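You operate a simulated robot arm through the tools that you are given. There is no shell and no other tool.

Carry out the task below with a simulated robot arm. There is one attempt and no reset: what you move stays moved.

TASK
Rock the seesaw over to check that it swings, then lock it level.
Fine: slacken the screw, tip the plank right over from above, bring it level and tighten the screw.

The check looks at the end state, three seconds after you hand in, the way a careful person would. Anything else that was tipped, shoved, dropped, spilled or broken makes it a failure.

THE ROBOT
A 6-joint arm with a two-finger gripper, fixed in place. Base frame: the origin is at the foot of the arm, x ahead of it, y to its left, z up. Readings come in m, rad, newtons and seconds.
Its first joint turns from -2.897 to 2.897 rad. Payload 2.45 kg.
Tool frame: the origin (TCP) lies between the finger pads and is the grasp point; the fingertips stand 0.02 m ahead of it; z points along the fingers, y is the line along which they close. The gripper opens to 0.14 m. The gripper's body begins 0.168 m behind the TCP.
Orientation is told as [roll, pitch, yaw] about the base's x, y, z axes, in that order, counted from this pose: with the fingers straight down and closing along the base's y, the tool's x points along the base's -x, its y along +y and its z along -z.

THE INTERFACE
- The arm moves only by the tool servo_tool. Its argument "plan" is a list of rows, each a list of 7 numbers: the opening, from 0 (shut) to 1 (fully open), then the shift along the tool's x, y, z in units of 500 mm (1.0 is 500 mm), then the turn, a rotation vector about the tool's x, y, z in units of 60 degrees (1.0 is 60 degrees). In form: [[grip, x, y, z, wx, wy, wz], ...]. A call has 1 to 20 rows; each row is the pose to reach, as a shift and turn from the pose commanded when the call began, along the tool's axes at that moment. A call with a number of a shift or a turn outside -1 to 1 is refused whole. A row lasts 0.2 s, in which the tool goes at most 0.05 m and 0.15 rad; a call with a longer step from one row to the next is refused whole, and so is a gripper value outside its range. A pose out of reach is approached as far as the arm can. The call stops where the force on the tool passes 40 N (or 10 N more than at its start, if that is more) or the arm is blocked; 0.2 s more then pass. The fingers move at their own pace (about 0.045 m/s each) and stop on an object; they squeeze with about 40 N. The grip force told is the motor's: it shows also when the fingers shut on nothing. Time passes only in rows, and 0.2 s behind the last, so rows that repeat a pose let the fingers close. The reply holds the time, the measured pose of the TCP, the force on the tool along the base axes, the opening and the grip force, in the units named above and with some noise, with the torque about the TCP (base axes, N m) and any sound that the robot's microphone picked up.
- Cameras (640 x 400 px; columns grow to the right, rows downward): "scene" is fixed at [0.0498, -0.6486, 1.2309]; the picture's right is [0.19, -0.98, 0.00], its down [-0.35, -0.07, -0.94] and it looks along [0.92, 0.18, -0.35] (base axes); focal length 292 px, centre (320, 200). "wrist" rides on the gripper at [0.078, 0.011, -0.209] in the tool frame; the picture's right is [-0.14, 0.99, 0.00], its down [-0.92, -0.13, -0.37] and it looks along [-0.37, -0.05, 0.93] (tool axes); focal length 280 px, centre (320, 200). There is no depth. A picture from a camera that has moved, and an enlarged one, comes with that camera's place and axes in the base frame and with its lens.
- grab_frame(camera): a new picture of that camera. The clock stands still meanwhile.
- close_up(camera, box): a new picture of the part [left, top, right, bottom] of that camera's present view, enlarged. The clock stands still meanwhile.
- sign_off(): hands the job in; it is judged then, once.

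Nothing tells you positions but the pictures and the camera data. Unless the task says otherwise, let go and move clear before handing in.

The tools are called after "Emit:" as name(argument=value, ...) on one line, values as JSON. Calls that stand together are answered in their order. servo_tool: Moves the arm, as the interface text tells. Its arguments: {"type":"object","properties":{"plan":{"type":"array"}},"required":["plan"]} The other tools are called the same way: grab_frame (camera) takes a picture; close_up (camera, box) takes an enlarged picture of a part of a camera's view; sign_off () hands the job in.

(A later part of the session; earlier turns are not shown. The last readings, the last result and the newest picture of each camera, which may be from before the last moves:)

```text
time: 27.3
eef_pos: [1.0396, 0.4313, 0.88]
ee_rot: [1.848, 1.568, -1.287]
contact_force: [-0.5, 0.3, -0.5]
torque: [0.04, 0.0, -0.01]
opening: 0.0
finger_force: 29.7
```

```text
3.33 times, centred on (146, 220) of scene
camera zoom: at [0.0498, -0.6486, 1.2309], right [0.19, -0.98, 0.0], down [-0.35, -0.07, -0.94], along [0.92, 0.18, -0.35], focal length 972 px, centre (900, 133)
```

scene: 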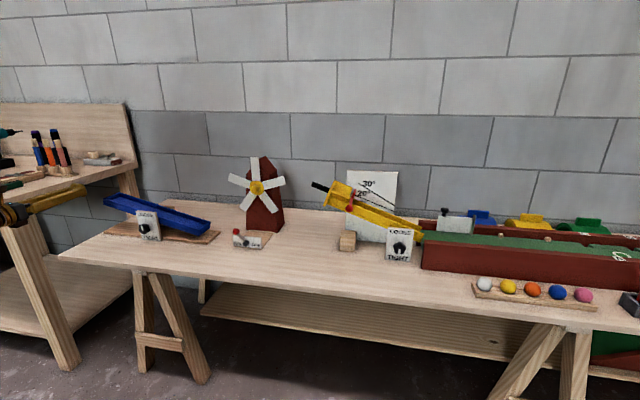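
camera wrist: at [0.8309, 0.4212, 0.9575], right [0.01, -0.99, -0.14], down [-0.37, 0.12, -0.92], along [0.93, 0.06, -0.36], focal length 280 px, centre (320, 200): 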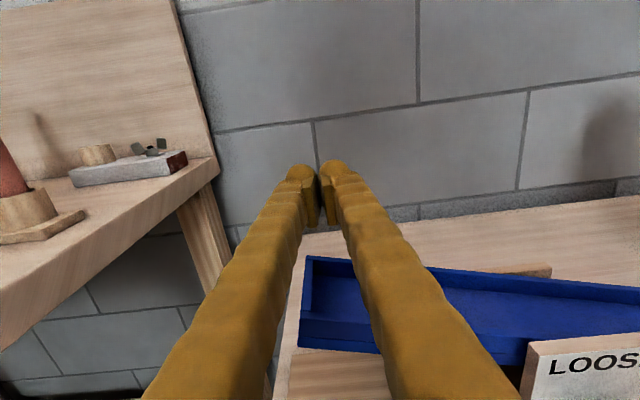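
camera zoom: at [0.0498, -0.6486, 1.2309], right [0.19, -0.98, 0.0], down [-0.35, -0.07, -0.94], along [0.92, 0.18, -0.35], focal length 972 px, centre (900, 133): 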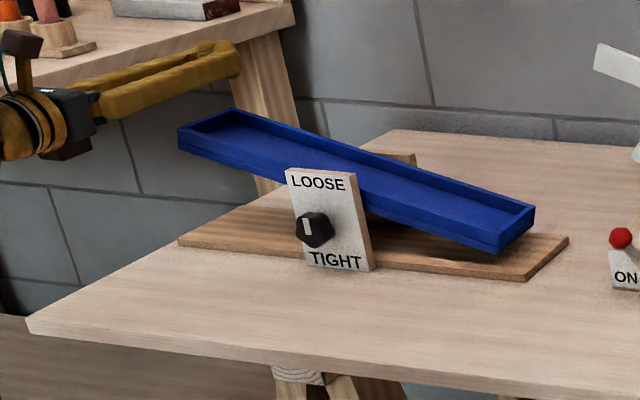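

The plank's left end is under the fingers (end at y ≈ 0.458, x from 0.986 to 1.064). I'll press down gently from above.

Emit:
servo_tool(plan=[[0, -0.04, 0, 0, 0, 0, 0], [0, -0.08, 0, 0, 0, 0, 0], [0, -0.11, 0, 0, 0, 0, 0], [0, -0.13, 0, 0, 0, 0, 0], [0, -0.15, 0, 0, 0, 0, 0], [0, -0.17, 0, 0, 0, 0, 0]])

Emit:
close_up(camera="scene", box=[50, 160, 242, 280])

```text
time: 28.7
eef_pos: [1.0414, 0.4311, 0.7945]
ee_rot: [2.398, 1.568, -0.736]
contact_force: [0.3, -0.5, 0.0]
torque: [-0.01, -0.03, 0.03]
opening: 0.0001
finger_force: 29.0
```

```text
3.33 times, centred on (146, 220) of scene
camera zoom: at [0.0498, -0.6486, 1.2309], right [0.19, -0.98, 0.0], down [-0.35, -0.07, -0.94], along [0.92, 0.18, -0.35], focal length 972 px, centre (900, 133)
```

zoom: 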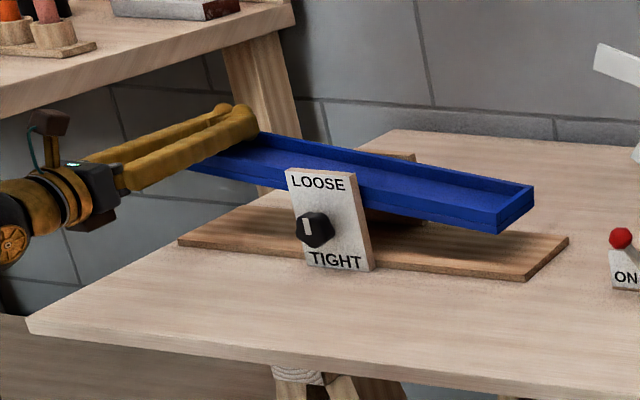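

The plank is swinging down easily under the fingers with almost no load. I'll continue pressing until it goes right over to the other side.

Emit:
servo_tool(plan=[[0, -0.02, 0, 0, 0, 0, 0], [0, -0.04, 0, 0, 0, 0, 0], [0, -0.06, 0, 0, 0, 0, 0], [0, -0.08, 0, 0, 0, 0, 0], [0, -0.1, 0, 0, 0, 0, 0], [0, -0.1, 0, 0, 0, 0, 0]])

Emit:
close_up(camera="scene", box=[50, 160, 242, 280])

Emit:
grab_frame(camera="wrist")

```text
time: 30.1
eef_pos: [1.04, 0.4309, 0.7447]
ee_rot: [2.254, 1.569, -0.879]
contact_force: [-0.5, -0.3, -0.5]
torque: [-0.01, 0.02, -0.01]
opening: 0.0
finger_force: 29.8
```

```text
3.33 times, centred on (146, 220) of scene
camera zoom: at [0.0498, -0.6486, 1.2309], right [0.19, -0.98, 0.0], down [-0.35, -0.07, -0.94], along [0.92, 0.18, -0.35], focal length 972 px, centre (900, 133)
```

zoom: 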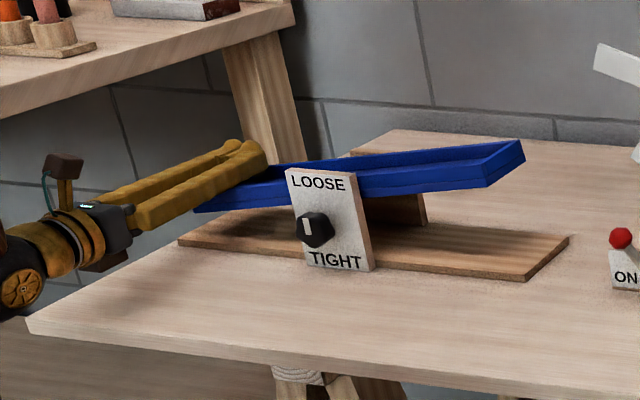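

```text
taken
camera wrist: at [0.8314, 0.4203, 0.8218], right [0.01, -0.99, -0.14], down [-0.37, 0.12, -0.92], along [0.93, 0.06, -0.36], focal length 280 px, centre (320, 200)
```

wrist: 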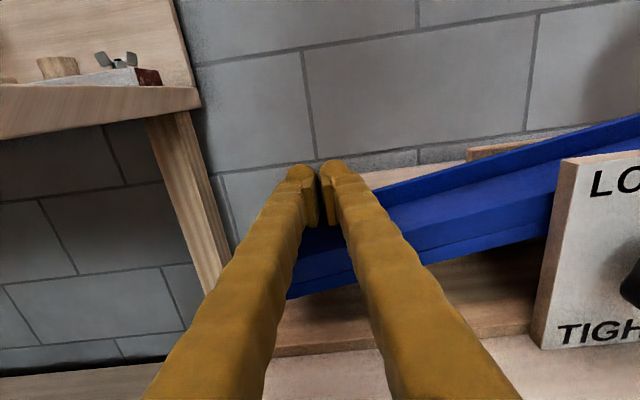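

It's past level to the left now. I'll continue gently until it reaches its stop on that side.

Emit:
servo_tool(plan=[[0, -0.012, 0, 0, 0, 0, 0], [0, -0.024, 0, 0, 0, 0, 0], [0, -0.036, 0, 0, 0, 0, 0], [0, -0.044, 0, 0, 0, 0, 0], [0, -0.052, 0, 0, 0, 0, 0]])

Emit:
close_up(camera="scene", box=[50, 160, 242, 280])

```text
time: 30.9
eef_pos: [1.043, 0.4327, 0.7332]
ee_rot: [-3.125, 1.562, 0.022]
contact_force: [0.9, 1.3, 7.8]
torque: [-0.23, 0.4, 0.0]
opening: 0.0
finger_force: 29.1
stopped in row 4: the force on the tool passed its limit at 47 N (the readings are from after the stop); the commanded pose is now the measured one
```

```text
3.33 times, centred on (146, 220) of scene
camera zoom: at [0.0498, -0.6486, 1.2309], right [0.19, -0.98, 0.0], down [-0.35, -0.07, -0.94], along [0.92, 0.18, -0.35], focal length 972 px, centre (900, 133)
```

zoom: 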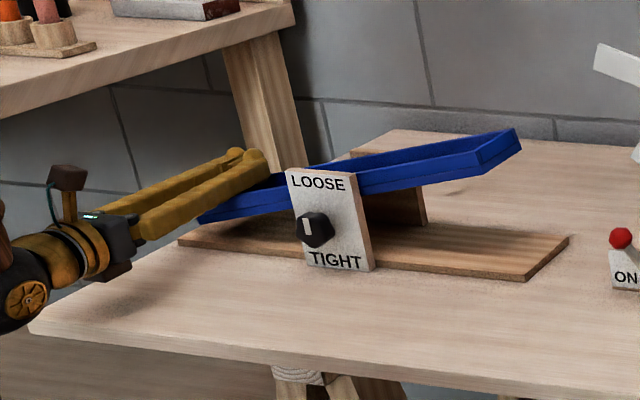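

The plank has hit its stop, left end down (the force rose sharply to 47 N and then relaxed). I'll lift off and see whether it stays there.

Emit:
servo_tool(plan=[[0, 0.04, 0, 0, 0, 0, 0], [0, 0.12, 0, 0, 0, 0, 0], [0, 0.2, 0, 0, 0, 0, 0], [0, 0.28, 0, 0, 0, 0, 0], [0, 0.28, 0, 0, 0, 0, 0]])

Emit:
close_up(camera="scene", box=[50, 160, 242, 280])

Emit:
grab_frame(camera="wrist")

```text
time: 32.1
eef_pos: [1.0383, 0.4327, 0.8728]
ee_rot: [3.109, 1.565, -0.029]
contact_force: [0.5, 0.4, 0.1]
torque: [-0.02, 0.01, 0.03]
opening: 0.0
finger_force: 29.2
```

```text
3.33 times, centred on (146, 220) of scene
camera zoom: at [0.0498, -0.6486, 1.2309], right [0.19, -0.98, 0.0], down [-0.35, -0.07, -0.94], along [0.92, 0.18, -0.35], focal length 972 px, centre (900, 133)
```

zoom: 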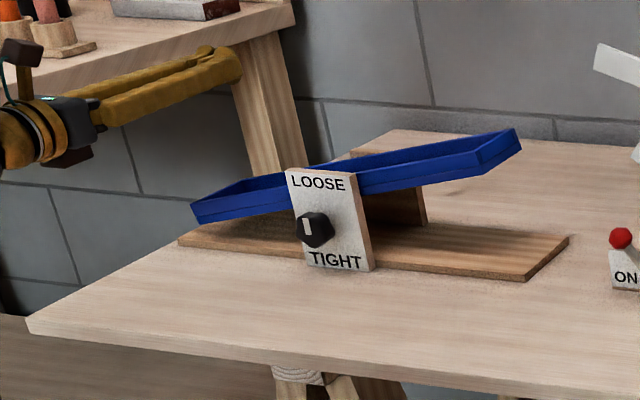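

```text
taken
camera wrist: at [0.8296, 0.4222, 0.9488], right [0.01, -0.99, -0.14], down [-0.36, 0.13, -0.92], along [0.93, 0.06, -0.36], focal length 280 px, centre (320, 200)
```

wrist: 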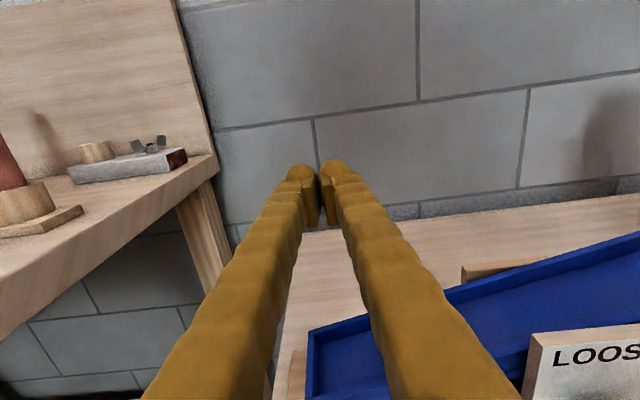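

The plank stays tipped left-end-down, at roughly 14° on each side, so it swings right over. To bring it level I'll press on the right end from above, after traversing at a safe height over the plate and plank to y ≈ 0.072.

Emit:
servo_tool(plan=[[0, 0, 0.09, 0, 0, 0, 0], [0, 0, 0.18, 0, 0, 0, 0], [0, 0, 0.27, 0, 0, 0, 0], [0, 0, 0.36, 0, 0, 0, 0], [0, 0, 0.45, 0, 0, 0, 0], [0, 0, 0.54, 0, 0, 0, 0], [0, 0, 0.63, 0, 0, 0, 0], [0, 0, 0.72, 0, 0, 0, 0], [0, 0, 0.72, 0, 0, 0, 0]])

Emit:
grab_frame(camera="wrist")

Emit:
close_up(camera="scene", box=[50, 160, 242, 280])

```text
time: 34.1
eef_pos: [1.0437, 0.1141, 0.872]
ee_rot: [-3.088, 1.57, -0.025]
contact_force: [0.1, 0.0, 0.9]
torque: [-0.03, 0.02, -0.01]
opening: 0.0
finger_force: 29.3
out of reach, approached as far as the arm can: row 6, 7, 8, 9
```

```text
taken
camera wrist: at [0.8341, 0.1209, 0.9495], right [-0.08, -0.99, -0.14], down [-0.36, 0.16, -0.92], along [0.93, -0.02, -0.36], focal length 280 px, centre (320, 200)
```

wrist: 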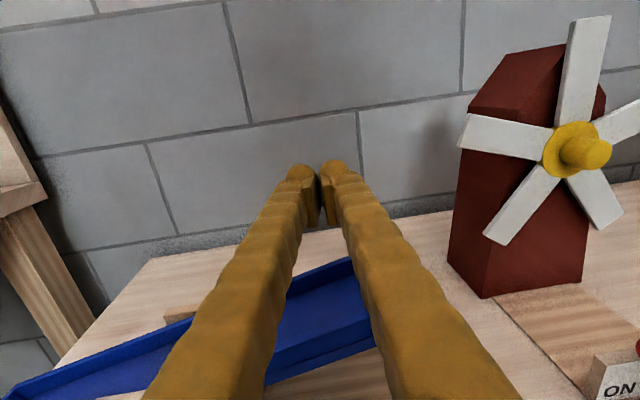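

```text
3.33 times, centred on (146, 220) of scene
camera zoom: at [0.0498, -0.6486, 1.2309], right [0.19, -0.98, 0.0], down [-0.35, -0.07, -0.94], along [0.92, 0.18, -0.35], focal length 972 px, centre (900, 133)
```

zoom: 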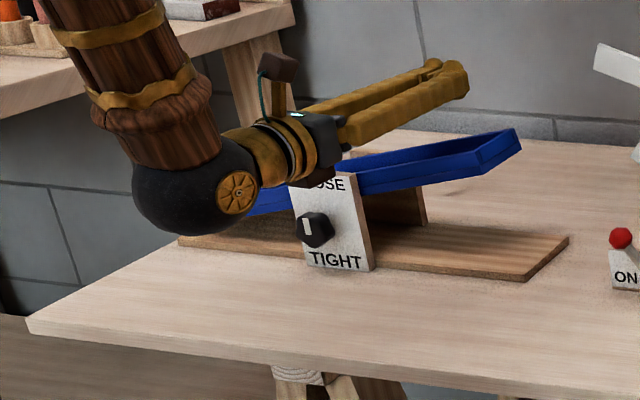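

The wrist hits a limit there, but the TCP stopped at y ≈ 0.114, above the plank's right arm and well clear of the windmill. That's still 0.14 m from the pivot, so it's good for pressing. I'll lower gently, stopping a bit short of level.

Emit:
servo_tool(plan=[[0, -0.04, 0, 0, 0, 0, 0], [0, -0.08, 0, 0, 0, 0, 0], [0, -0.11, 0, 0, 0, 0, 0], [0, -0.13, 0, 0, 0, 0, 0], [0, -0.15, 0, 0, 0, 0, 0], [0, -0.162, 0, 0, 0, 0, 0], [0, -0.172, 0, 0, 0, 0, 0], [0, -0.172, 0, 0, 0, 0, 0]])

Emit:
close_up(camera="scene", box=[50, 160, 242, 280])

Emit:
grab_frame(camera="wrist")

```text
time: 35.9
eef_pos: [1.039, 0.1148, 0.7872]
ee_rot: [-3.048, 1.57, 0.012]
contact_force: [-0.3, -0.3, 0.5]
torque: [0.0, -0.01, -0.02]
opening: 0.0003
finger_force: 29.7
```

```text
3.33 times, centred on (146, 220) of scene
camera zoom: at [0.0498, -0.6486, 1.2309], right [0.19, -0.98, 0.0], down [-0.35, -0.07, -0.94], along [0.92, 0.18, -0.35], focal length 972 px, centre (900, 133)
```

zoom: 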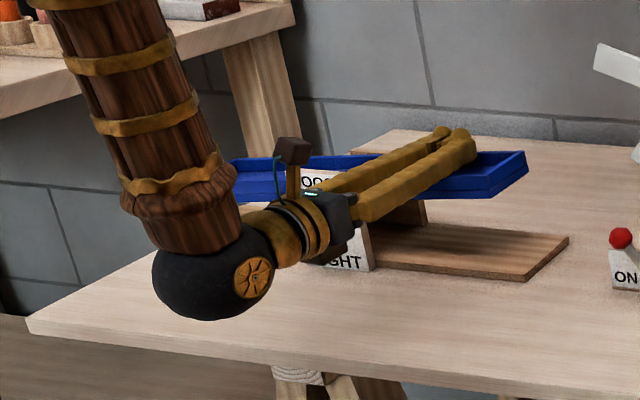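

```text
taken
camera wrist: at [0.8295, 0.1226, 0.8633], right [-0.08, -0.99, -0.14], down [-0.36, 0.16, -0.92], along [0.93, -0.02, -0.36], focal length 280 px, centre (320, 200)
```

wrist: 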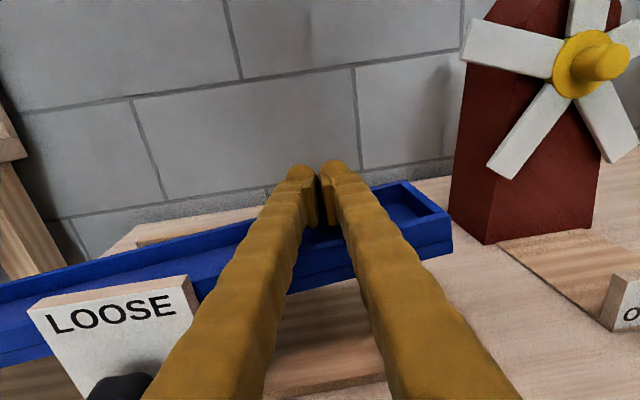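

The plank follows the fingers and is close to level. I'll lift off now to confirm it stays put, and measure the remaining tilt from a clear view.

Emit:
servo_tool(plan=[[0, 0.03, 0, 0, 0, 0, 0], [0, 0.1, 0, 0, 0, 0, 0], [0, 0.18, 0, 0, 0, 0, 0], [0, 0.18, -0.09, 0, 0, 0, 0], [0, 0.18, -0.18, 0, 0, 0, 0], [0, 0.18, -0.27, 0, 0, 0, 0], [0, 0.18, -0.27, 0, 0, 0, 0]])

Emit:
close_up(camera="scene", box=[90, 180, 218, 260])

Emit:
grab_frame(camera="wrist")

```text
time: 37.5
eef_pos: [1.05, 0.2484, 0.8776]
ee_rot: [-3.103, 1.569, -0.041]
contact_force: [-0.8, 0.1, 0.2]
torque: [0.0, 0.0, -0.01]
opening: 0.0
finger_force: 29.4
```

```text
5.00 times, centred on (154, 220) of scene
camera zoom: at [0.0498, -0.6486, 1.2309], right [0.19, -0.98, 0.0], down [-0.35, -0.07, -0.94], along [0.92, 0.18, -0.35], focal length 1457 px, centre (1150, 100)
```

zoom: 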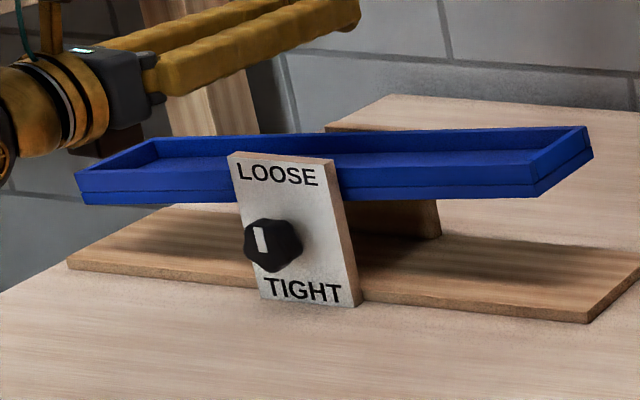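

```text
taken
camera wrist: at [0.84, 0.2559, 0.9541], right [-0.08, -0.99, -0.14], down [-0.36, 0.16, -0.92], along [0.93, -0.02, -0.36], focal length 280 px, centre (320, 200)
```

wrist: 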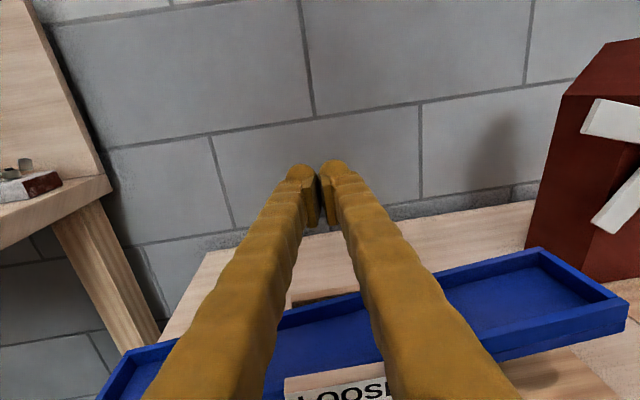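

It holds by itself when loose. From the corners I measure about 6° left-down still to go. I'll go back and press the right arm a further ~13 mm down.

Emit:
servo_tool(plan=[[0, 0, 0.09, 0, 0, 0, 0], [0, 0, 0.18, 0, 0, 0, 0], [0, 0, 0.27, 0, 0, 0, 0], [0, -0.08, 0.27, 0, 0, 0, 0], [0, -0.14, 0.27, 0, 0, 0, 0], [0, -0.17, 0.27, 0, 0, 0, 0], [0, -0.185, 0.27, 0, 0, 0, 0], [0, -0.195, 0.27, 0, 0, 0, 0], [0, -0.205, 0.27, 0, 0, 0, 0], [0, -0.205, 0.27, 0, 0, 0, 0]])

Emit:
servo_tool(plan=[[0, 0.03, 0, 0, 0, 0, 0], [0, 0.12, 0, 0, 0, 0, 0], [0, 0.205, 0, 0, 0, 0, 0], [0, 0.205, -0.09, 0, 0, 0, 0], [0, 0.205, -0.18, 0, 0, 0, 0], [0, 0.205, -0.27, 0, 0, 0, 0], [0, 0.205, -0.27, 0, 0, 0, 0]])

Emit:
close_up(camera="scene", box=[90, 180, 218, 260])

```text
time: 39.7
eef_pos: [1.0395, 0.1157, 0.7734]
ee_rot: [-3.038, 1.57, 0.022]
contact_force: [0.3, 0.8, 0.4]
torque: [0.0, 0.0, -0.02]
opening: 0.0
finger_force: 29.3
```

```text
time: 41.3
eef_pos: [1.0481, 0.2529, 0.8774]
ee_rot: [-3.068, 1.568, -0.005]
contact_force: [-0.3, -0.3, 0.5]
torque: [0.0, 0.04, -0.01]
opening: 0.0
finger_force: 29.0
```

```text
5.00 times, centred on (154, 220) of scene
camera zoom: at [0.0498, -0.6486, 1.2309], right [0.19, -0.98, 0.0], down [-0.35, -0.07, -0.94], along [0.92, 0.18, -0.35], focal length 1457 px, centre (1150, 100)
```

zoom: 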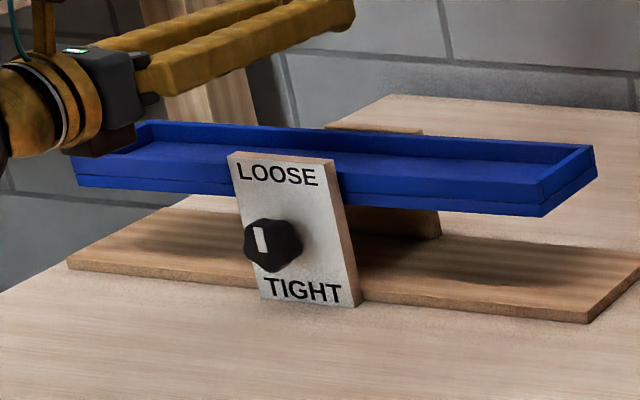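

Much closer to level now, about 1.5° remaining by my measure. I'll lift higher to clear the view and measure both ends with stronger zoom.

Emit:
servo_tool(plan=[[0, 0.08, 0, -0.04, 0, 0, 0], [0, 0.16, 0, -0.08, 0, 0, 0], [0, 0.2, 0, -0.12, 0, 0, 0], [0, 0.2, 0, -0.12, 0, 0, 0]])

Emit:
close_up(camera="scene", box=[96, 200, 128, 220])

Emit:
close_up(camera="scene", box=[184, 205, 216, 225])

Emit:
grab_frame(camera="wrist")

Emit:
close_up(camera="scene", box=[90, 180, 218, 260])

```text
time: 42.3
eef_pos: [0.9888, 0.2538, 0.9769]
ee_rot: [-2.987, 1.568, 0.076]
contact_force: [-0.1, 0.6, -0.5]
torque: [-0.01, 0.02, 0.02]
opening: 0.0
finger_force: 29.9
```

```text
16.00 times, centred on (112, 210) of scene
camera zoom: at [0.0498, -0.6486, 1.2309], right [0.19, -0.98, 0.0], down [-0.35, -0.07, -0.94], along [0.92, 0.18, -0.35], focal length 4663 px, centre (3648, 40)
```

zoom: 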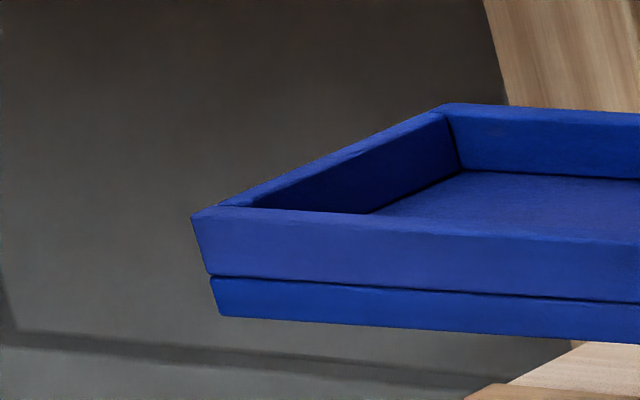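

```text
16.00 times, centred on (200, 215) of scene
camera zoom: at [0.0498, -0.6486, 1.2309], right [0.19, -0.98, 0.0], down [-0.35, -0.07, -0.94], along [0.92, 0.18, -0.35], focal length 4663 px, centre (2240, -40)
```

zoom: 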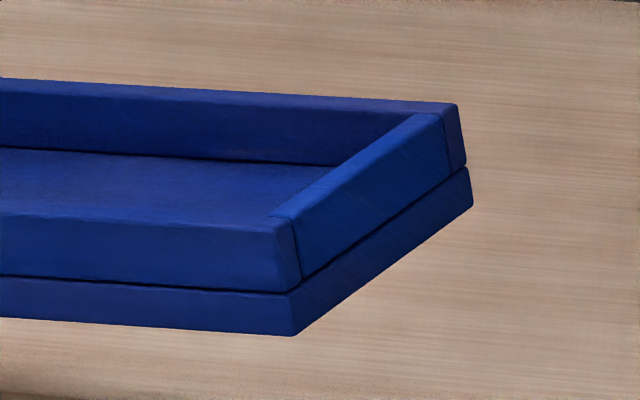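

```text
taken
camera wrist: at [0.7789, 0.2607, 1.0529], right [-0.08, -0.99, -0.14], down [-0.36, 0.16, -0.92], along [0.93, -0.02, -0.36], focal length 280 px, centre (320, 200)
```

wrist: 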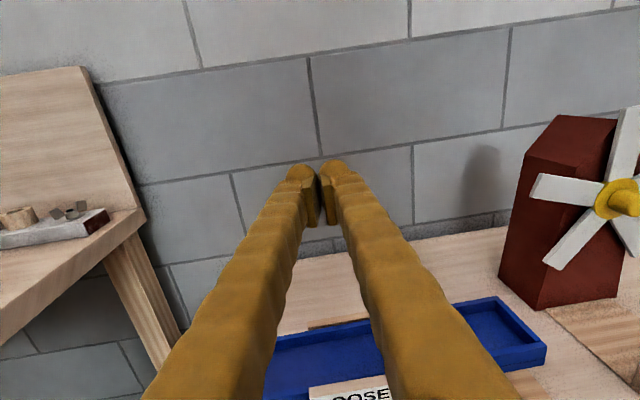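

```text
5.00 times, centred on (154, 220) of scene
camera zoom: at [0.0498, -0.6486, 1.2309], right [0.19, -0.98, 0.0], down [-0.35, -0.07, -0.94], along [0.92, 0.18, -0.35], focal length 1457 px, centre (1150, 100)
```

zoom: 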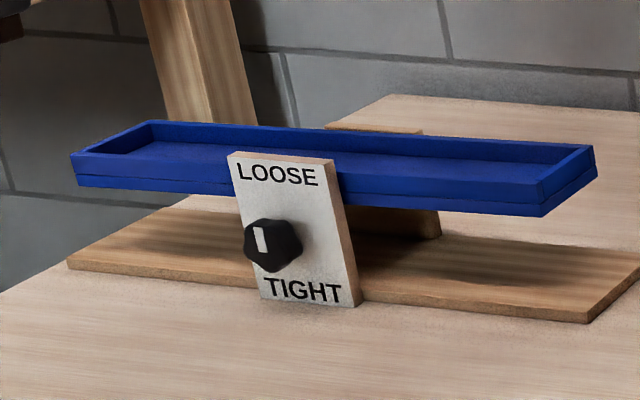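

Both ends measure about 1.3° right-end-high. I'll return and press the right arm 3 mm further, then re-measure.

Emit:
servo_tool(plan=[[0, -0.06, 0.07, 0.04, 0, 0, 0], [0, -0.12, 0.14, 0.08, 0, 0, 0], [0, -0.17, 0.21, 0.12, 0, 0, 0], [0, -0.2, 0.27, 0.12, 0, 0, 0], [0, -0.28, 0.27, 0.12, 0, 0, 0], [0, -0.34, 0.27, 0.12, 0, 0, 0], [0, -0.38, 0.27, 0.12, 0, 0, 0], [0, -0.4, 0.27, 0.12, 0, 0, 0], [0, -0.406, 0.27, 0.12, 0, 0, 0], [0, -0.4112, 0.27, 0.12, 0, 0, 0], [0, -0.4112, 0.27, 0.12, 0, 0, 0]])

Emit:
servo_tool(plan=[[0, 0.03, 0, 0, 0, 0, 0], [0, 0.12, 0, 0, 0, 0, 0], [0, 0.2112, 0, 0, 0, 0, 0], [0, 0.25, -0.08, -0.04, 0, 0, 0], [0, 0.31, -0.15, -0.08, 0, 0, 0], [0, 0.36, -0.22, -0.12, 0, 0, 0], [0, 0.4112, -0.27, -0.12, 0, 0, 0], [0, 0.4112, -0.27, -0.12, 0, 0, 0]])

Emit:
close_up(camera="scene", box=[96, 200, 128, 220])

Emit:
close_up(camera="scene", box=[184, 205, 216, 225])

Emit:
close_up(camera="scene", box=[90, 180, 218, 260])

```text
refused: row 1 steps farther than a row can; nothing moved
```

```text
refused: row 5 steps farther than a row can; nothing moved
```

```text
16.00 times, centred on (112, 210) of scene
camera zoom: at [0.0498, -0.6486, 1.2309], right [0.19, -0.98, 0.0], down [-0.35, -0.07, -0.94], along [0.92, 0.18, -0.35], focal length 4663 px, centre (3648, 40)
```

zoom: 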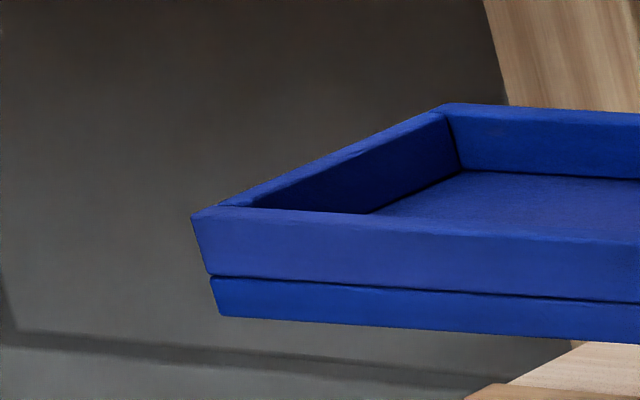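

```text
16.00 times, centred on (200, 215) of scene
camera zoom: at [0.0498, -0.6486, 1.2309], right [0.19, -0.98, 0.0], down [-0.35, -0.07, -0.94], along [0.92, 0.18, -0.35], focal length 4663 px, centre (2240, -40)
```

zoom: 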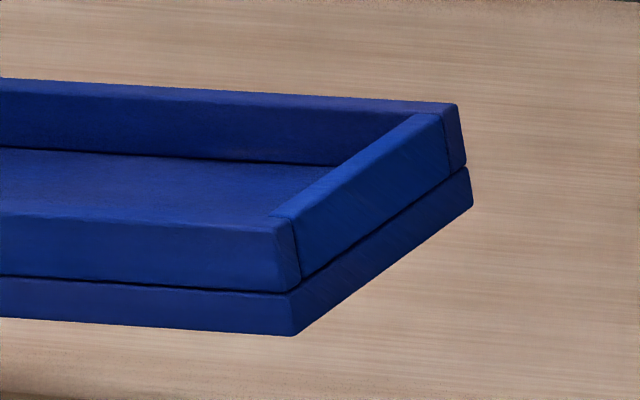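

```text
5.00 times, centred on (154, 220) of scene
camera zoom: at [0.0498, -0.6486, 1.2309], right [0.19, -0.98, 0.0], down [-0.35, -0.07, -0.94], along [0.92, 0.18, -0.35], focal length 1457 px, centre (1150, 100)
```

zoom: 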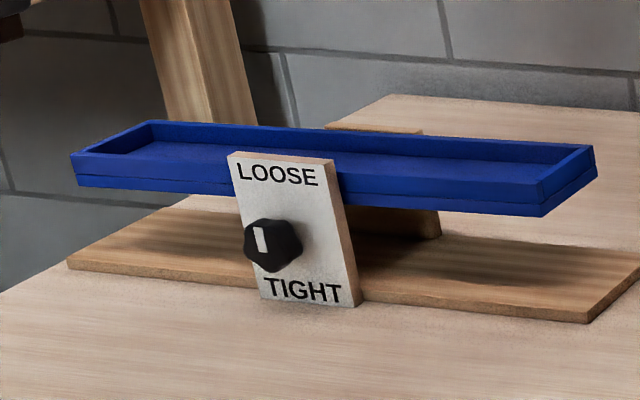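

Both moves were refused because the steps were slightly too long, so nothing changed. I'll redo them with shorter steps.

Emit:
servo_tool(plan=[[0, -0.05, 0.07, 0.03, 0, 0, 0], [0, -0.1, 0.14, 0.06, 0, 0, 0], [0, -0.15, 0.21, 0.09, 0, 0, 0], [0, -0.2, 0.27, 0.12, 0, 0, 0], [0, -0.28, 0.27, 0.12, 0, 0, 0], [0, -0.34, 0.27, 0.12, 0, 0, 0], [0, -0.38, 0.27, 0.12, 0, 0, 0], [0, -0.4, 0.27, 0.12, 0, 0, 0], [0, -0.406, 0.27, 0.12, 0, 0, 0], [0, -0.4112, 0.27, 0.12, 0, 0, 0], [0, -0.4112, 0.27, 0.12, 0, 0, 0]])

```text
time: 44.7
eef_pos: [1.0402, 0.1158, 0.7705]
ee_rot: [-3.064, 1.569, -0.002]
contact_force: [-0.8, -0.1, -0.9]
torque: [0.01, -0.01, 0.02]
opening: 0.0
finger_force: 29.5
```

Emit:
servo_tool(plan=[[0, 0.03, 0, 0, 0, 0, 0], [0, 0.12, 0, 0, 0, 0, 0], [0, 0.2112, 0, 0, 0, 0, 0], [0, 0.25, -0.07, -0.03, 0, 0, 0], [0, 0.3, -0.14, -0.06, 0, 0, 0], [0, 0.35, -0.21, -0.09, 0, 0, 0], [0, 0.4, -0.27, -0.12, 0, 0, 0], [0, 0.4112, -0.27, -0.12, 0, 0, 0]])

Emit:
close_up(camera="scene", box=[96, 200, 128, 220])

Emit:
close_up(camera="scene", box=[184, 205, 216, 225])

Emit:
close_up(camera="scene", box=[90, 180, 218, 260])

```text
time: 46.5
eef_pos: [0.9905, 0.2541, 0.9767]
ee_rot: [-2.932, 1.57, 0.129]
contact_force: [0.1, 0.8, 0.2]
torque: [0.05, -0.03, 0.0]
opening: 0.0001
finger_force: 29.3
```

```text
16.00 times, centred on (112, 210) of scene
camera zoom: at [0.0498, -0.6486, 1.2309], right [0.19, -0.98, 0.0], down [-0.35, -0.07, -0.94], along [0.92, 0.18, -0.35], focal length 4663 px, centre (3648, 40)
```

zoom: 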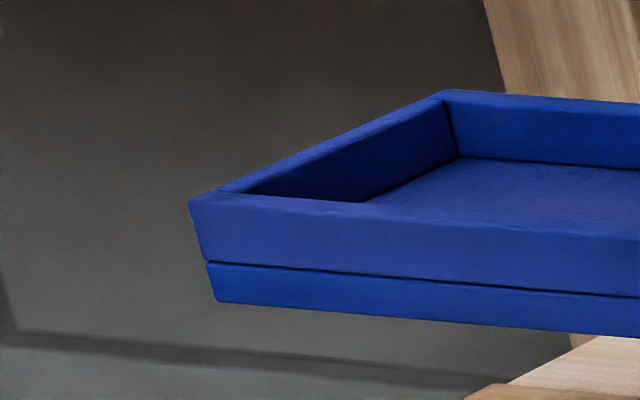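

```text
16.00 times, centred on (200, 215) of scene
camera zoom: at [0.0498, -0.6486, 1.2309], right [0.19, -0.98, 0.0], down [-0.35, -0.07, -0.94], along [0.92, 0.18, -0.35], focal length 4663 px, centre (2240, -40)
```

zoom: 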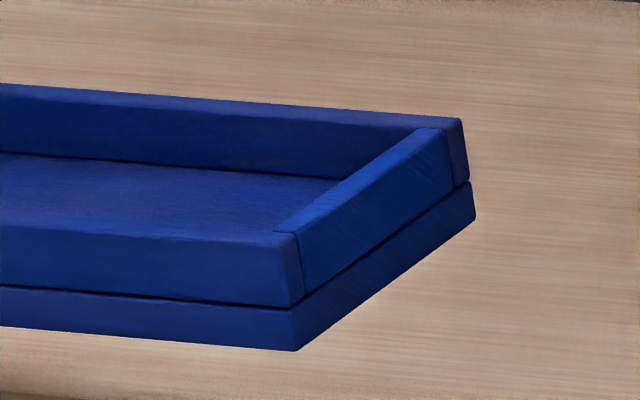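

```text
5.00 times, centred on (154, 220) of scene
camera zoom: at [0.0498, -0.6486, 1.2309], right [0.19, -0.98, 0.0], down [-0.35, -0.07, -0.94], along [0.92, 0.18, -0.35], focal length 1457 px, centre (1150, 100)
```

zoom: 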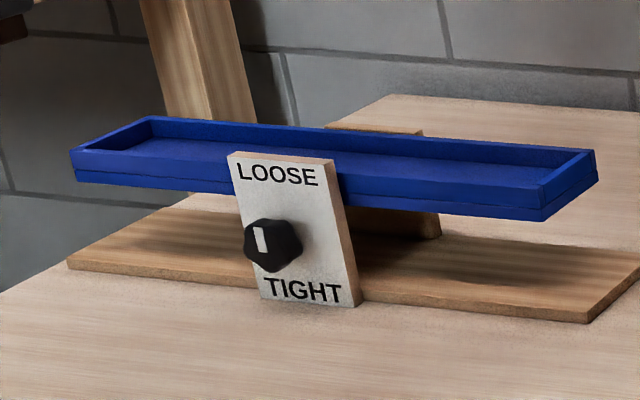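

Now both edges measure level within about 0.3°, so the plank is where I want it. Next I'll go back to the knob: retreat, straighten the yaw, roll to the same grip angle as at release, and descend in front of the knob on its calibrated axis (y 0.2502, z 0.7046).

Emit:
servo_tool(plan=[[0, -0.05, 0.006, -0.07, 0.0192, 0.003, -0.075], [0, -0.1, 0.012, -0.14, 0.0385, 0.006, -0.15], [0, -0.16, 0.018, -0.2098, 0.0577, 0.009, -0.225], [0, -0.25, 0.0248, -0.2098, 0.0769, 0.012, -0.3], [0.5, -0.34, 0.0248, -0.2098, 0.0769, 0.012, -0.3], [0.5, -0.43, 0.0248, -0.2098, 0.0769, 0.012, -0.3], [0.5, -0.5, 0.0248, -0.2098, 0.0769, 0.012, -0.3], [0.5, -0.5442, 0.0248, -0.2098, 0.0769, 0.012, -0.3], [0.5, -0.5442, 0.0248, -0.2098, 0.0769, 0.012, -0.3], [0.5, -0.5442, 0.0248, -0.2098, 0.0769, 0.012, -0.3]])

Emit:
grab_frame(camera="wrist")

Emit:
close_up(camera="wrist", box=[256, 120, 384, 200])

```text
time: 48.7
eef_pos: [0.8837, 0.2499, 0.7017]
ee_rot: [1.576, 1.257, -1.563]
contact_force: [-0.2, 0.2, 0.1]
torque: [0.0, -0.01, 0.0]
opening: 0.0701
finger_force: 0.1
```

```text
taken
camera wrist: at [0.674, 0.2642, 0.7796], right [0.0, -0.98, 0.18], down [-0.37, -0.16, -0.92], along [0.93, -0.06, -0.36], focal length 280 px, centre (320, 200)
```

wrist: 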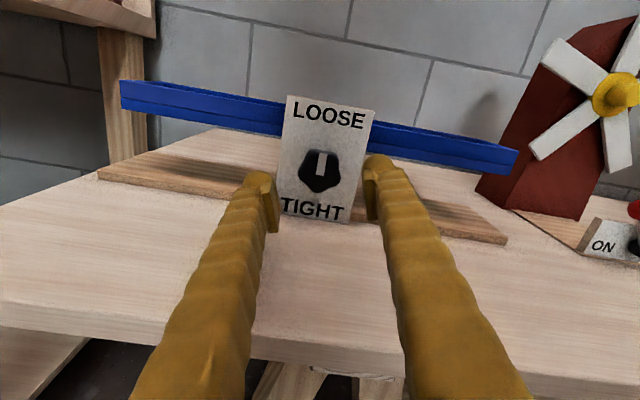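

```text
5.00 times, centred on (320, 160) of wrist
camera zoom: at [0.674, 0.2642, 0.7796], right [0.0, -0.98, 0.18], down [-0.37, -0.16, -0.92], along [0.93, -0.06, -0.36], focal length 1402 px, centre (320, 400)
```

zoom: 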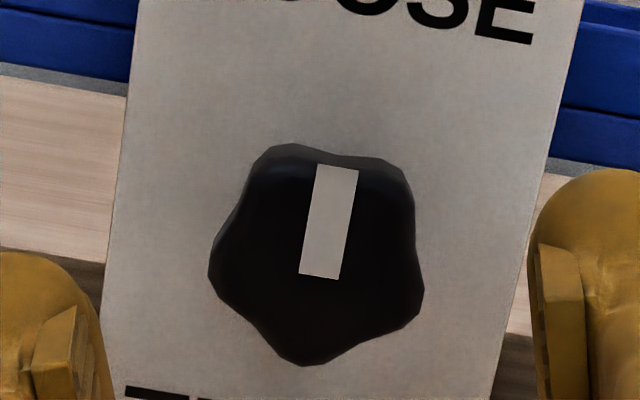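

The pre-grasp is good, and the knob sits about 2 mm above my axis. I'll correct that while advancing, then check the centring before closing.

Emit:
servo_tool(plan=[[0.5, 0.0042, 0.0014, 0, 0, 0, 0], [0.5, 0.0042, 0.0014, 0.03, 0, 0, 0], [0.5, 0.0042, 0.0014, 0.06, 0, 0, 0], [0.5, 0.0042, 0.0014, 0.09, 0, 0, 0], [0.5, 0.0042, 0.0014, 0.114, 0, 0, 0], [0.5, 0.0042, 0.0014, 0.114, 0, 0, 0]])

Emit:
close_up(camera="wrist", box=[240, 130, 400, 230])

```text
time: 50.1
eef_pos: [0.941, 0.2487, 0.7063]
ee_rot: [1.577, 1.258, -1.562]
contact_force: [-0.2, 0.0, -1.0]
torque: [0.02, 0.0, -0.03]
opening: 0.0701
finger_force: 0.2
```

```text
4.00 times, centred on (320, 180) of wrist
camera zoom: at [0.7326, 0.2636, 0.7823], right [0.0, -0.98, 0.18], down [-0.37, -0.16, -0.92], along [0.93, -0.06, -0.36], focal length 1122 px, centre (320, 280)
```

zoom: 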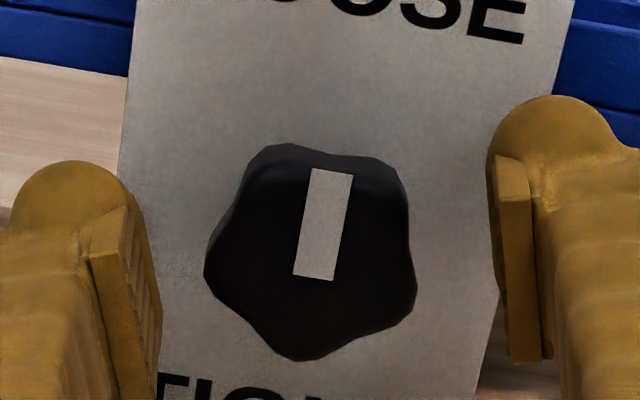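

Compared with the earlier gripped view, the axis needs about +1 mm in y and -1.5 mm in z. I'll trim that and close on the knob.

Emit:
servo_tool(plan=[[0.5, -0.0022, -0.003, 0, 0, 0, 0], [0.4, -0.0022, -0.003, 0, 0, 0, 0], [0, -0.0022, -0.003, 0, 0, 0, 0], [0, -0.0022, -0.003, 0, 0, 0, 0], [0, -0.0022, -0.003, 0, 0, 0, 0]])

Emit:
close_up(camera="wrist", box=[240, 130, 400, 230])

```text
time: 51.3
eef_pos: [0.9408, 0.2498, 0.7036]
ee_rot: [1.576, 1.256, -1.563]
contact_force: [-0.2, -10.2, 2.0]
torque: [0.0, -0.03, -0.09]
opening: 0.0407
finger_force: 42.9
```

```text
4.00 times, centred on (320, 180) of wrist
camera zoom: at [0.7323, 0.2646, 0.7809], right [0.0, -0.98, 0.18], down [-0.37, -0.16, -0.92], along [0.93, -0.06, -0.36], focal length 1122 px, centre (320, 280)
```

zoom: 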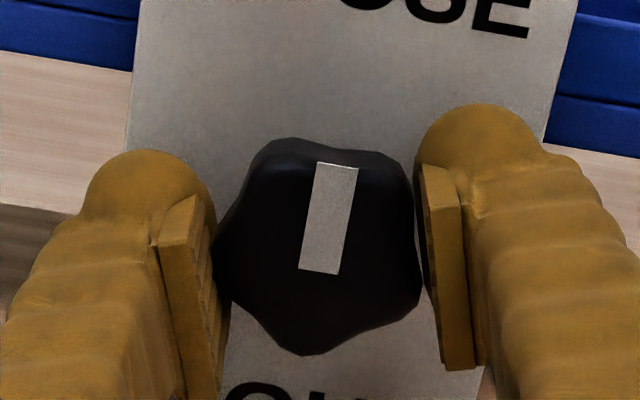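

Gripped and well centred, with low load. Now I'll turn clockwise (tighten), 30° first, and check that the plank does not move.

Emit:
servo_tool(plan=[[0, -0.0001, 0.0006, 0, 0, 0, 0.125], [0, -0.0001, 0.0006, 0, 0, 0, 0.25], [0, -0.0001, 0.0006, 0, 0, 0, 0.375], [0, -0.0001, 0.0006, 0, 0, 0, 0.5]])

Emit:
close_up(camera="scene", box=[90, 180, 218, 260])

```text
time: 52.3
eef_pos: [0.9417, 0.2503, 0.7042]
ee_rot: [-1.574, 1.361, 1.569]
contact_force: [3.5, -11.9, -6.6]
torque: [-0.01, -0.04, -0.2]
opening: 0.0404
finger_force: 45.3
```

```text
5.00 times, centred on (154, 220) of scene
camera zoom: at [0.0498, -0.6486, 1.2309], right [0.19, -0.98, 0.0], down [-0.35, -0.07, -0.94], along [0.92, 0.18, -0.35], focal length 1457 px, centre (1150, 100)
```

zoom: 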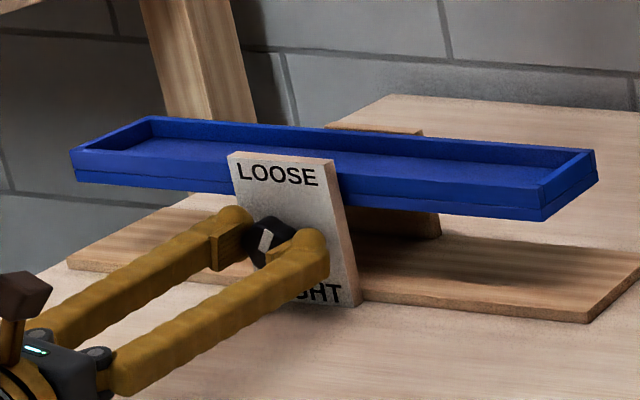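

The plank stays level and the loads are low. Continuing clockwise another 45°.

Emit:
servo_tool(plan=[[0, -0.0002, 0.0009, 0, 0, 0, 0.125], [0, -0.0002, 0.0009, 0, 0, 0, 0.25], [0, -0.0002, 0.0009, 0, 0, 0, 0.375], [0, -0.0002, 0.0009, 0, 0, 0, 0.5], [0, -0.0002, 0.0009, 0, 0, 0, 0.625], [0, -0.0002, 0.0009, 0, 0, 0, 0.75]])

Emit:
close_up(camera="scene", box=[90, 180, 218, 260])

```text
time: 53.7
eef_pos: [0.9414, 0.2495, 0.7041]
ee_rot: [-1.575, 0.574, 1.57]
contact_force: [6.8, -3.9, 5.4]
torque: [0.0, -0.02, 0.03]
opening: 0.0404
finger_force: 44.4
```

```text
5.00 times, centred on (154, 220) of scene
camera zoom: at [0.0498, -0.6486, 1.2309], right [0.19, -0.98, 0.0], down [-0.35, -0.07, -0.94], along [0.92, 0.18, -0.35], focal length 1457 px, centre (1150, 100)
```

zoom: 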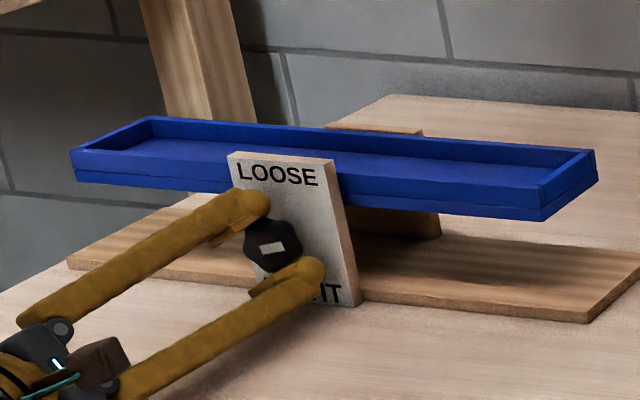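

Loads are very small and the plank is steady. Another 45°.

Emit:
servo_tool(plan=[[0, 0, 0, 0, 0, 0, 0.125], [0, 0, 0, 0, 0, 0, 0.25], [0, 0, 0, 0, 0, 0, 0.375], [0, 0, 0, 0, 0, 0, 0.5], [0, 0, 0, 0, 0, 0, 0.625], [0, 0, 0, 0, 0, 0, 0.75]])

Emit:
close_up(camera="scene", box=[90, 180, 218, 260])

```text
time: 55.1
eef_pos: [0.9404, 0.2512, 0.7045]
ee_rot: [-1.571, -0.21, 1.574]
contact_force: [-18.4, -0.7, 25.2]
torque: [-0.01, -0.3, -0.05]
opening: 0.0406
finger_force: 45.5
```

```text
5.00 times, centred on (154, 220) of scene
camera zoom: at [0.0498, -0.6486, 1.2309], right [0.19, -0.98, 0.0], down [-0.35, -0.07, -0.94], along [0.92, 0.18, -0.35], focal length 1457 px, centre (1150, 100)
```

zoom: 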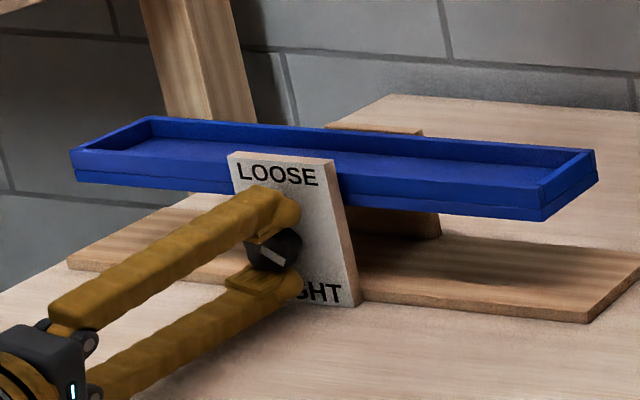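

About 120° back now. I'll trim the z and x load and continue clockwise 30°.

Emit:
servo_tool(plan=[[0, -0.0003, -0.0014, -0.0007, 0, 0, 0.125], [0, -0.0003, -0.0014, -0.0007, 0, 0, 0.25], [0, -0.0003, -0.0014, -0.0007, 0, 0, 0.375], [0, -0.0003, -0.0014, -0.0007, 0, 0, 0.5]])

```text
time: 56.1
eef_pos: [0.942, 0.2505, 0.7055]
ee_rot: [-1.573, -0.735, 1.575]
contact_force: [21.4, -0.7, 16.7]
torque: [0.0, -0.15, 0.06]
opening: 0.0402
finger_force: 44.6
```

Emit:
servo_tool(plan=[[0, -0.0007, -0.0007, 0.0004, 0, 0, 0.125], [0, -0.0007, -0.0007, 0.0004, 0, 0, 0.25], [0, -0.0007, -0.0007, 0.0004, 0, 0, 0.375], [0, -0.0007, -0.0007, 0.0004, 0, 0, 0.5]])

Emit:
close_up(camera="scene", box=[90, 180, 218, 260])

Emit:
close_up(camera="wrist", box=[240, 130, 400, 230])

```text
time: 57.1
eef_pos: [0.9403, 0.2507, 0.7063]
ee_rot: [-1.578, -1.259, 1.578]
contact_force: [36.4, -1.0, 12.5]
torque: [-0.04, -0.11, 0.06]
opening: 0.0406
finger_force: 44.7
```

```text
5.00 times, centred on (154, 220) of scene
camera zoom: at [0.0498, -0.6486, 1.2309], right [0.19, -0.98, 0.0], down [-0.35, -0.07, -0.94], along [0.92, 0.18, -0.35], focal length 1457 px, centre (1150, 100)
```

zoom: 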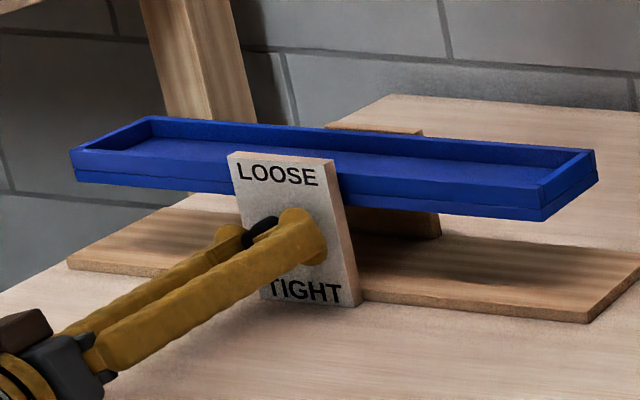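

```text
4.00 times, centred on (320, 180) of wrist
camera zoom: at [0.7321, 0.2373, 0.6262], right [0.0, 0.98, -0.17], down [-0.37, 0.16, 0.91], along [0.93, 0.07, 0.36], focal length 1122 px, centre (320, 280)
```

zoom: 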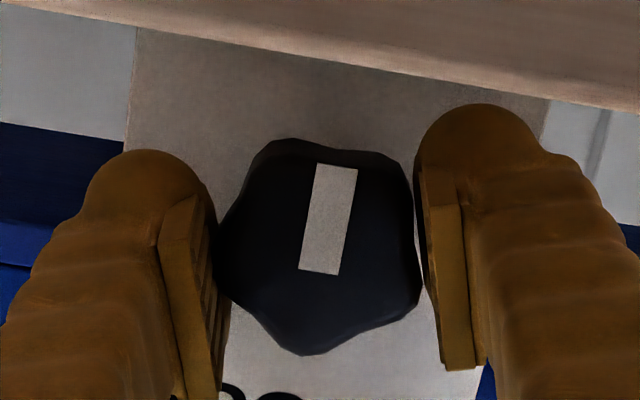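

The pointer is back straight down at TIGHT and the plank looks unchanged. I'll apply a small extra 3° to make sure it's snug, relieving the x load at the same time.

Emit:
servo_tool(plan=[[0, -0.0006, -0.0002, 0.001, 0, 0, 0.025], [0, -0.0006, -0.0002, 0.001, 0, 0, 0.05]])

Emit:
close_up(camera="wrist", box=[240, 130, 400, 230])

```text
time: 57.7
eef_pos: [0.9392, 0.2489, 0.705]
ee_rot: [-1.569, -1.309, 1.572]
contact_force: [8.5, -6.5, 5.2]
torque: [-1.19, -0.01, -0.11]
opening: 0.0407
finger_force: 44.9
```

```text
4.00 times, centred on (320, 180) of wrist
camera zoom: at [0.7316, 0.241, 0.6254], right [0.0, 0.99, -0.12], down [-0.37, 0.11, 0.92], along [0.93, 0.05, 0.37], focal length 1122 px, centre (320, 280)
```

zoom: 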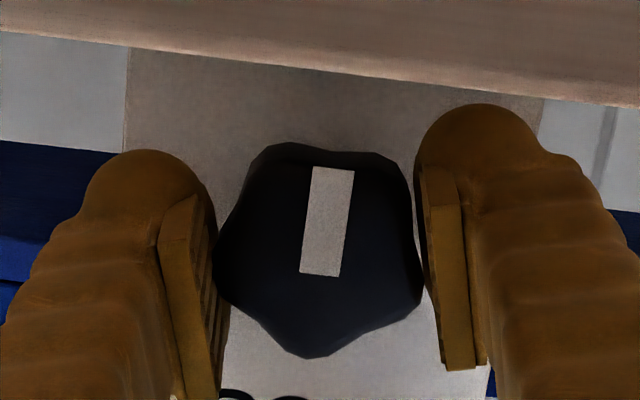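

The torque jumped to about 1.2 N·m, so the screw has reached its tight stop. I'll release and back straight out.

Emit:
servo_tool(plan=[[0.5, 0, 0, 0, 0, 0, 0], [0.5, 0, 0, 0, 0, 0, 0], [0.5, 0, 0, 0, 0, 0, 0], [0.5, 0, 0, -0.04, 0, 0, 0], [0.5, 0, 0, -0.08, 0, 0, 0], [0.5, 0, 0, -0.11, 0, 0, 0], [0.5, 0, 0, -0.11, 0, 0, 0]])

Emit:
grab_frame(camera="wrist")

Emit:
close_up(camera="scene", box=[90, 180, 218, 260])

Emit:
close_up(camera="scene", box=[96, 200, 128, 220])

Emit:
close_up(camera="scene", box=[184, 205, 216, 225])

```text
time: 59.3
eef_pos: [0.8855, 0.2516, 0.7042]
ee_rot: [-1.576, -1.309, 1.579]
contact_force: [0.1, 0.0, 0.4]
torque: [-0.02, 0.0, 0.05]
opening: 0.0699
finger_force: 0.1
```

```text
taken
camera wrist: at [0.6776, 0.243, 0.6253], right [0.0, 0.99, -0.12], down [-0.37, 0.11, 0.92], along [0.93, 0.05, 0.37], focal length 280 px, centre (320, 200)
```

wrist: 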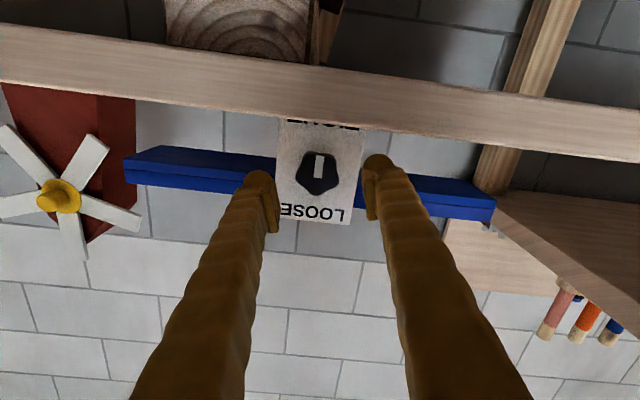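

```text
5.00 times, centred on (154, 220) of scene
camera zoom: at [0.0498, -0.6486, 1.2309], right [0.19, -0.98, 0.0], down [-0.35, -0.07, -0.94], along [0.92, 0.18, -0.35], focal length 1457 px, centre (1150, 100)
```

zoom: 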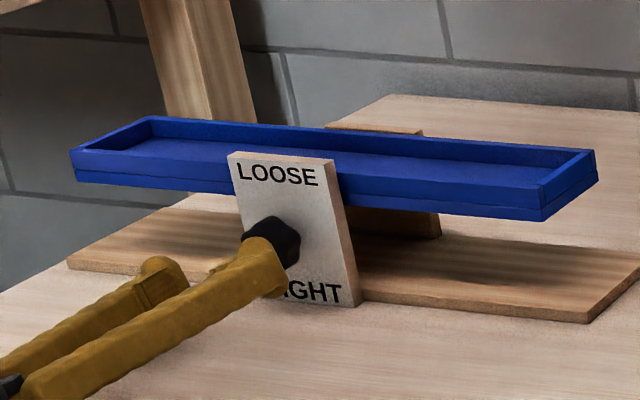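

```text
16.00 times, centred on (112, 210) of scene
camera zoom: at [0.0498, -0.6486, 1.2309], right [0.19, -0.98, 0.0], down [-0.35, -0.07, -0.94], along [0.92, 0.18, -0.35], focal length 4663 px, centre (3648, 40)
```

zoom: 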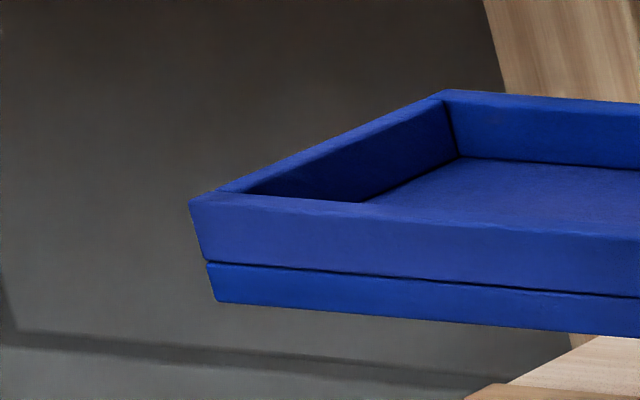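

```text
16.00 times, centred on (200, 215) of scene
camera zoom: at [0.0498, -0.6486, 1.2309], right [0.19, -0.98, 0.0], down [-0.35, -0.07, -0.94], along [0.92, 0.18, -0.35], focal length 4663 px, centre (2240, -40)
```

zoom: 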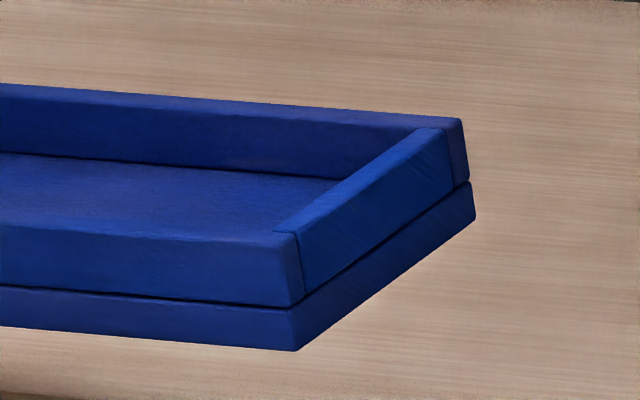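

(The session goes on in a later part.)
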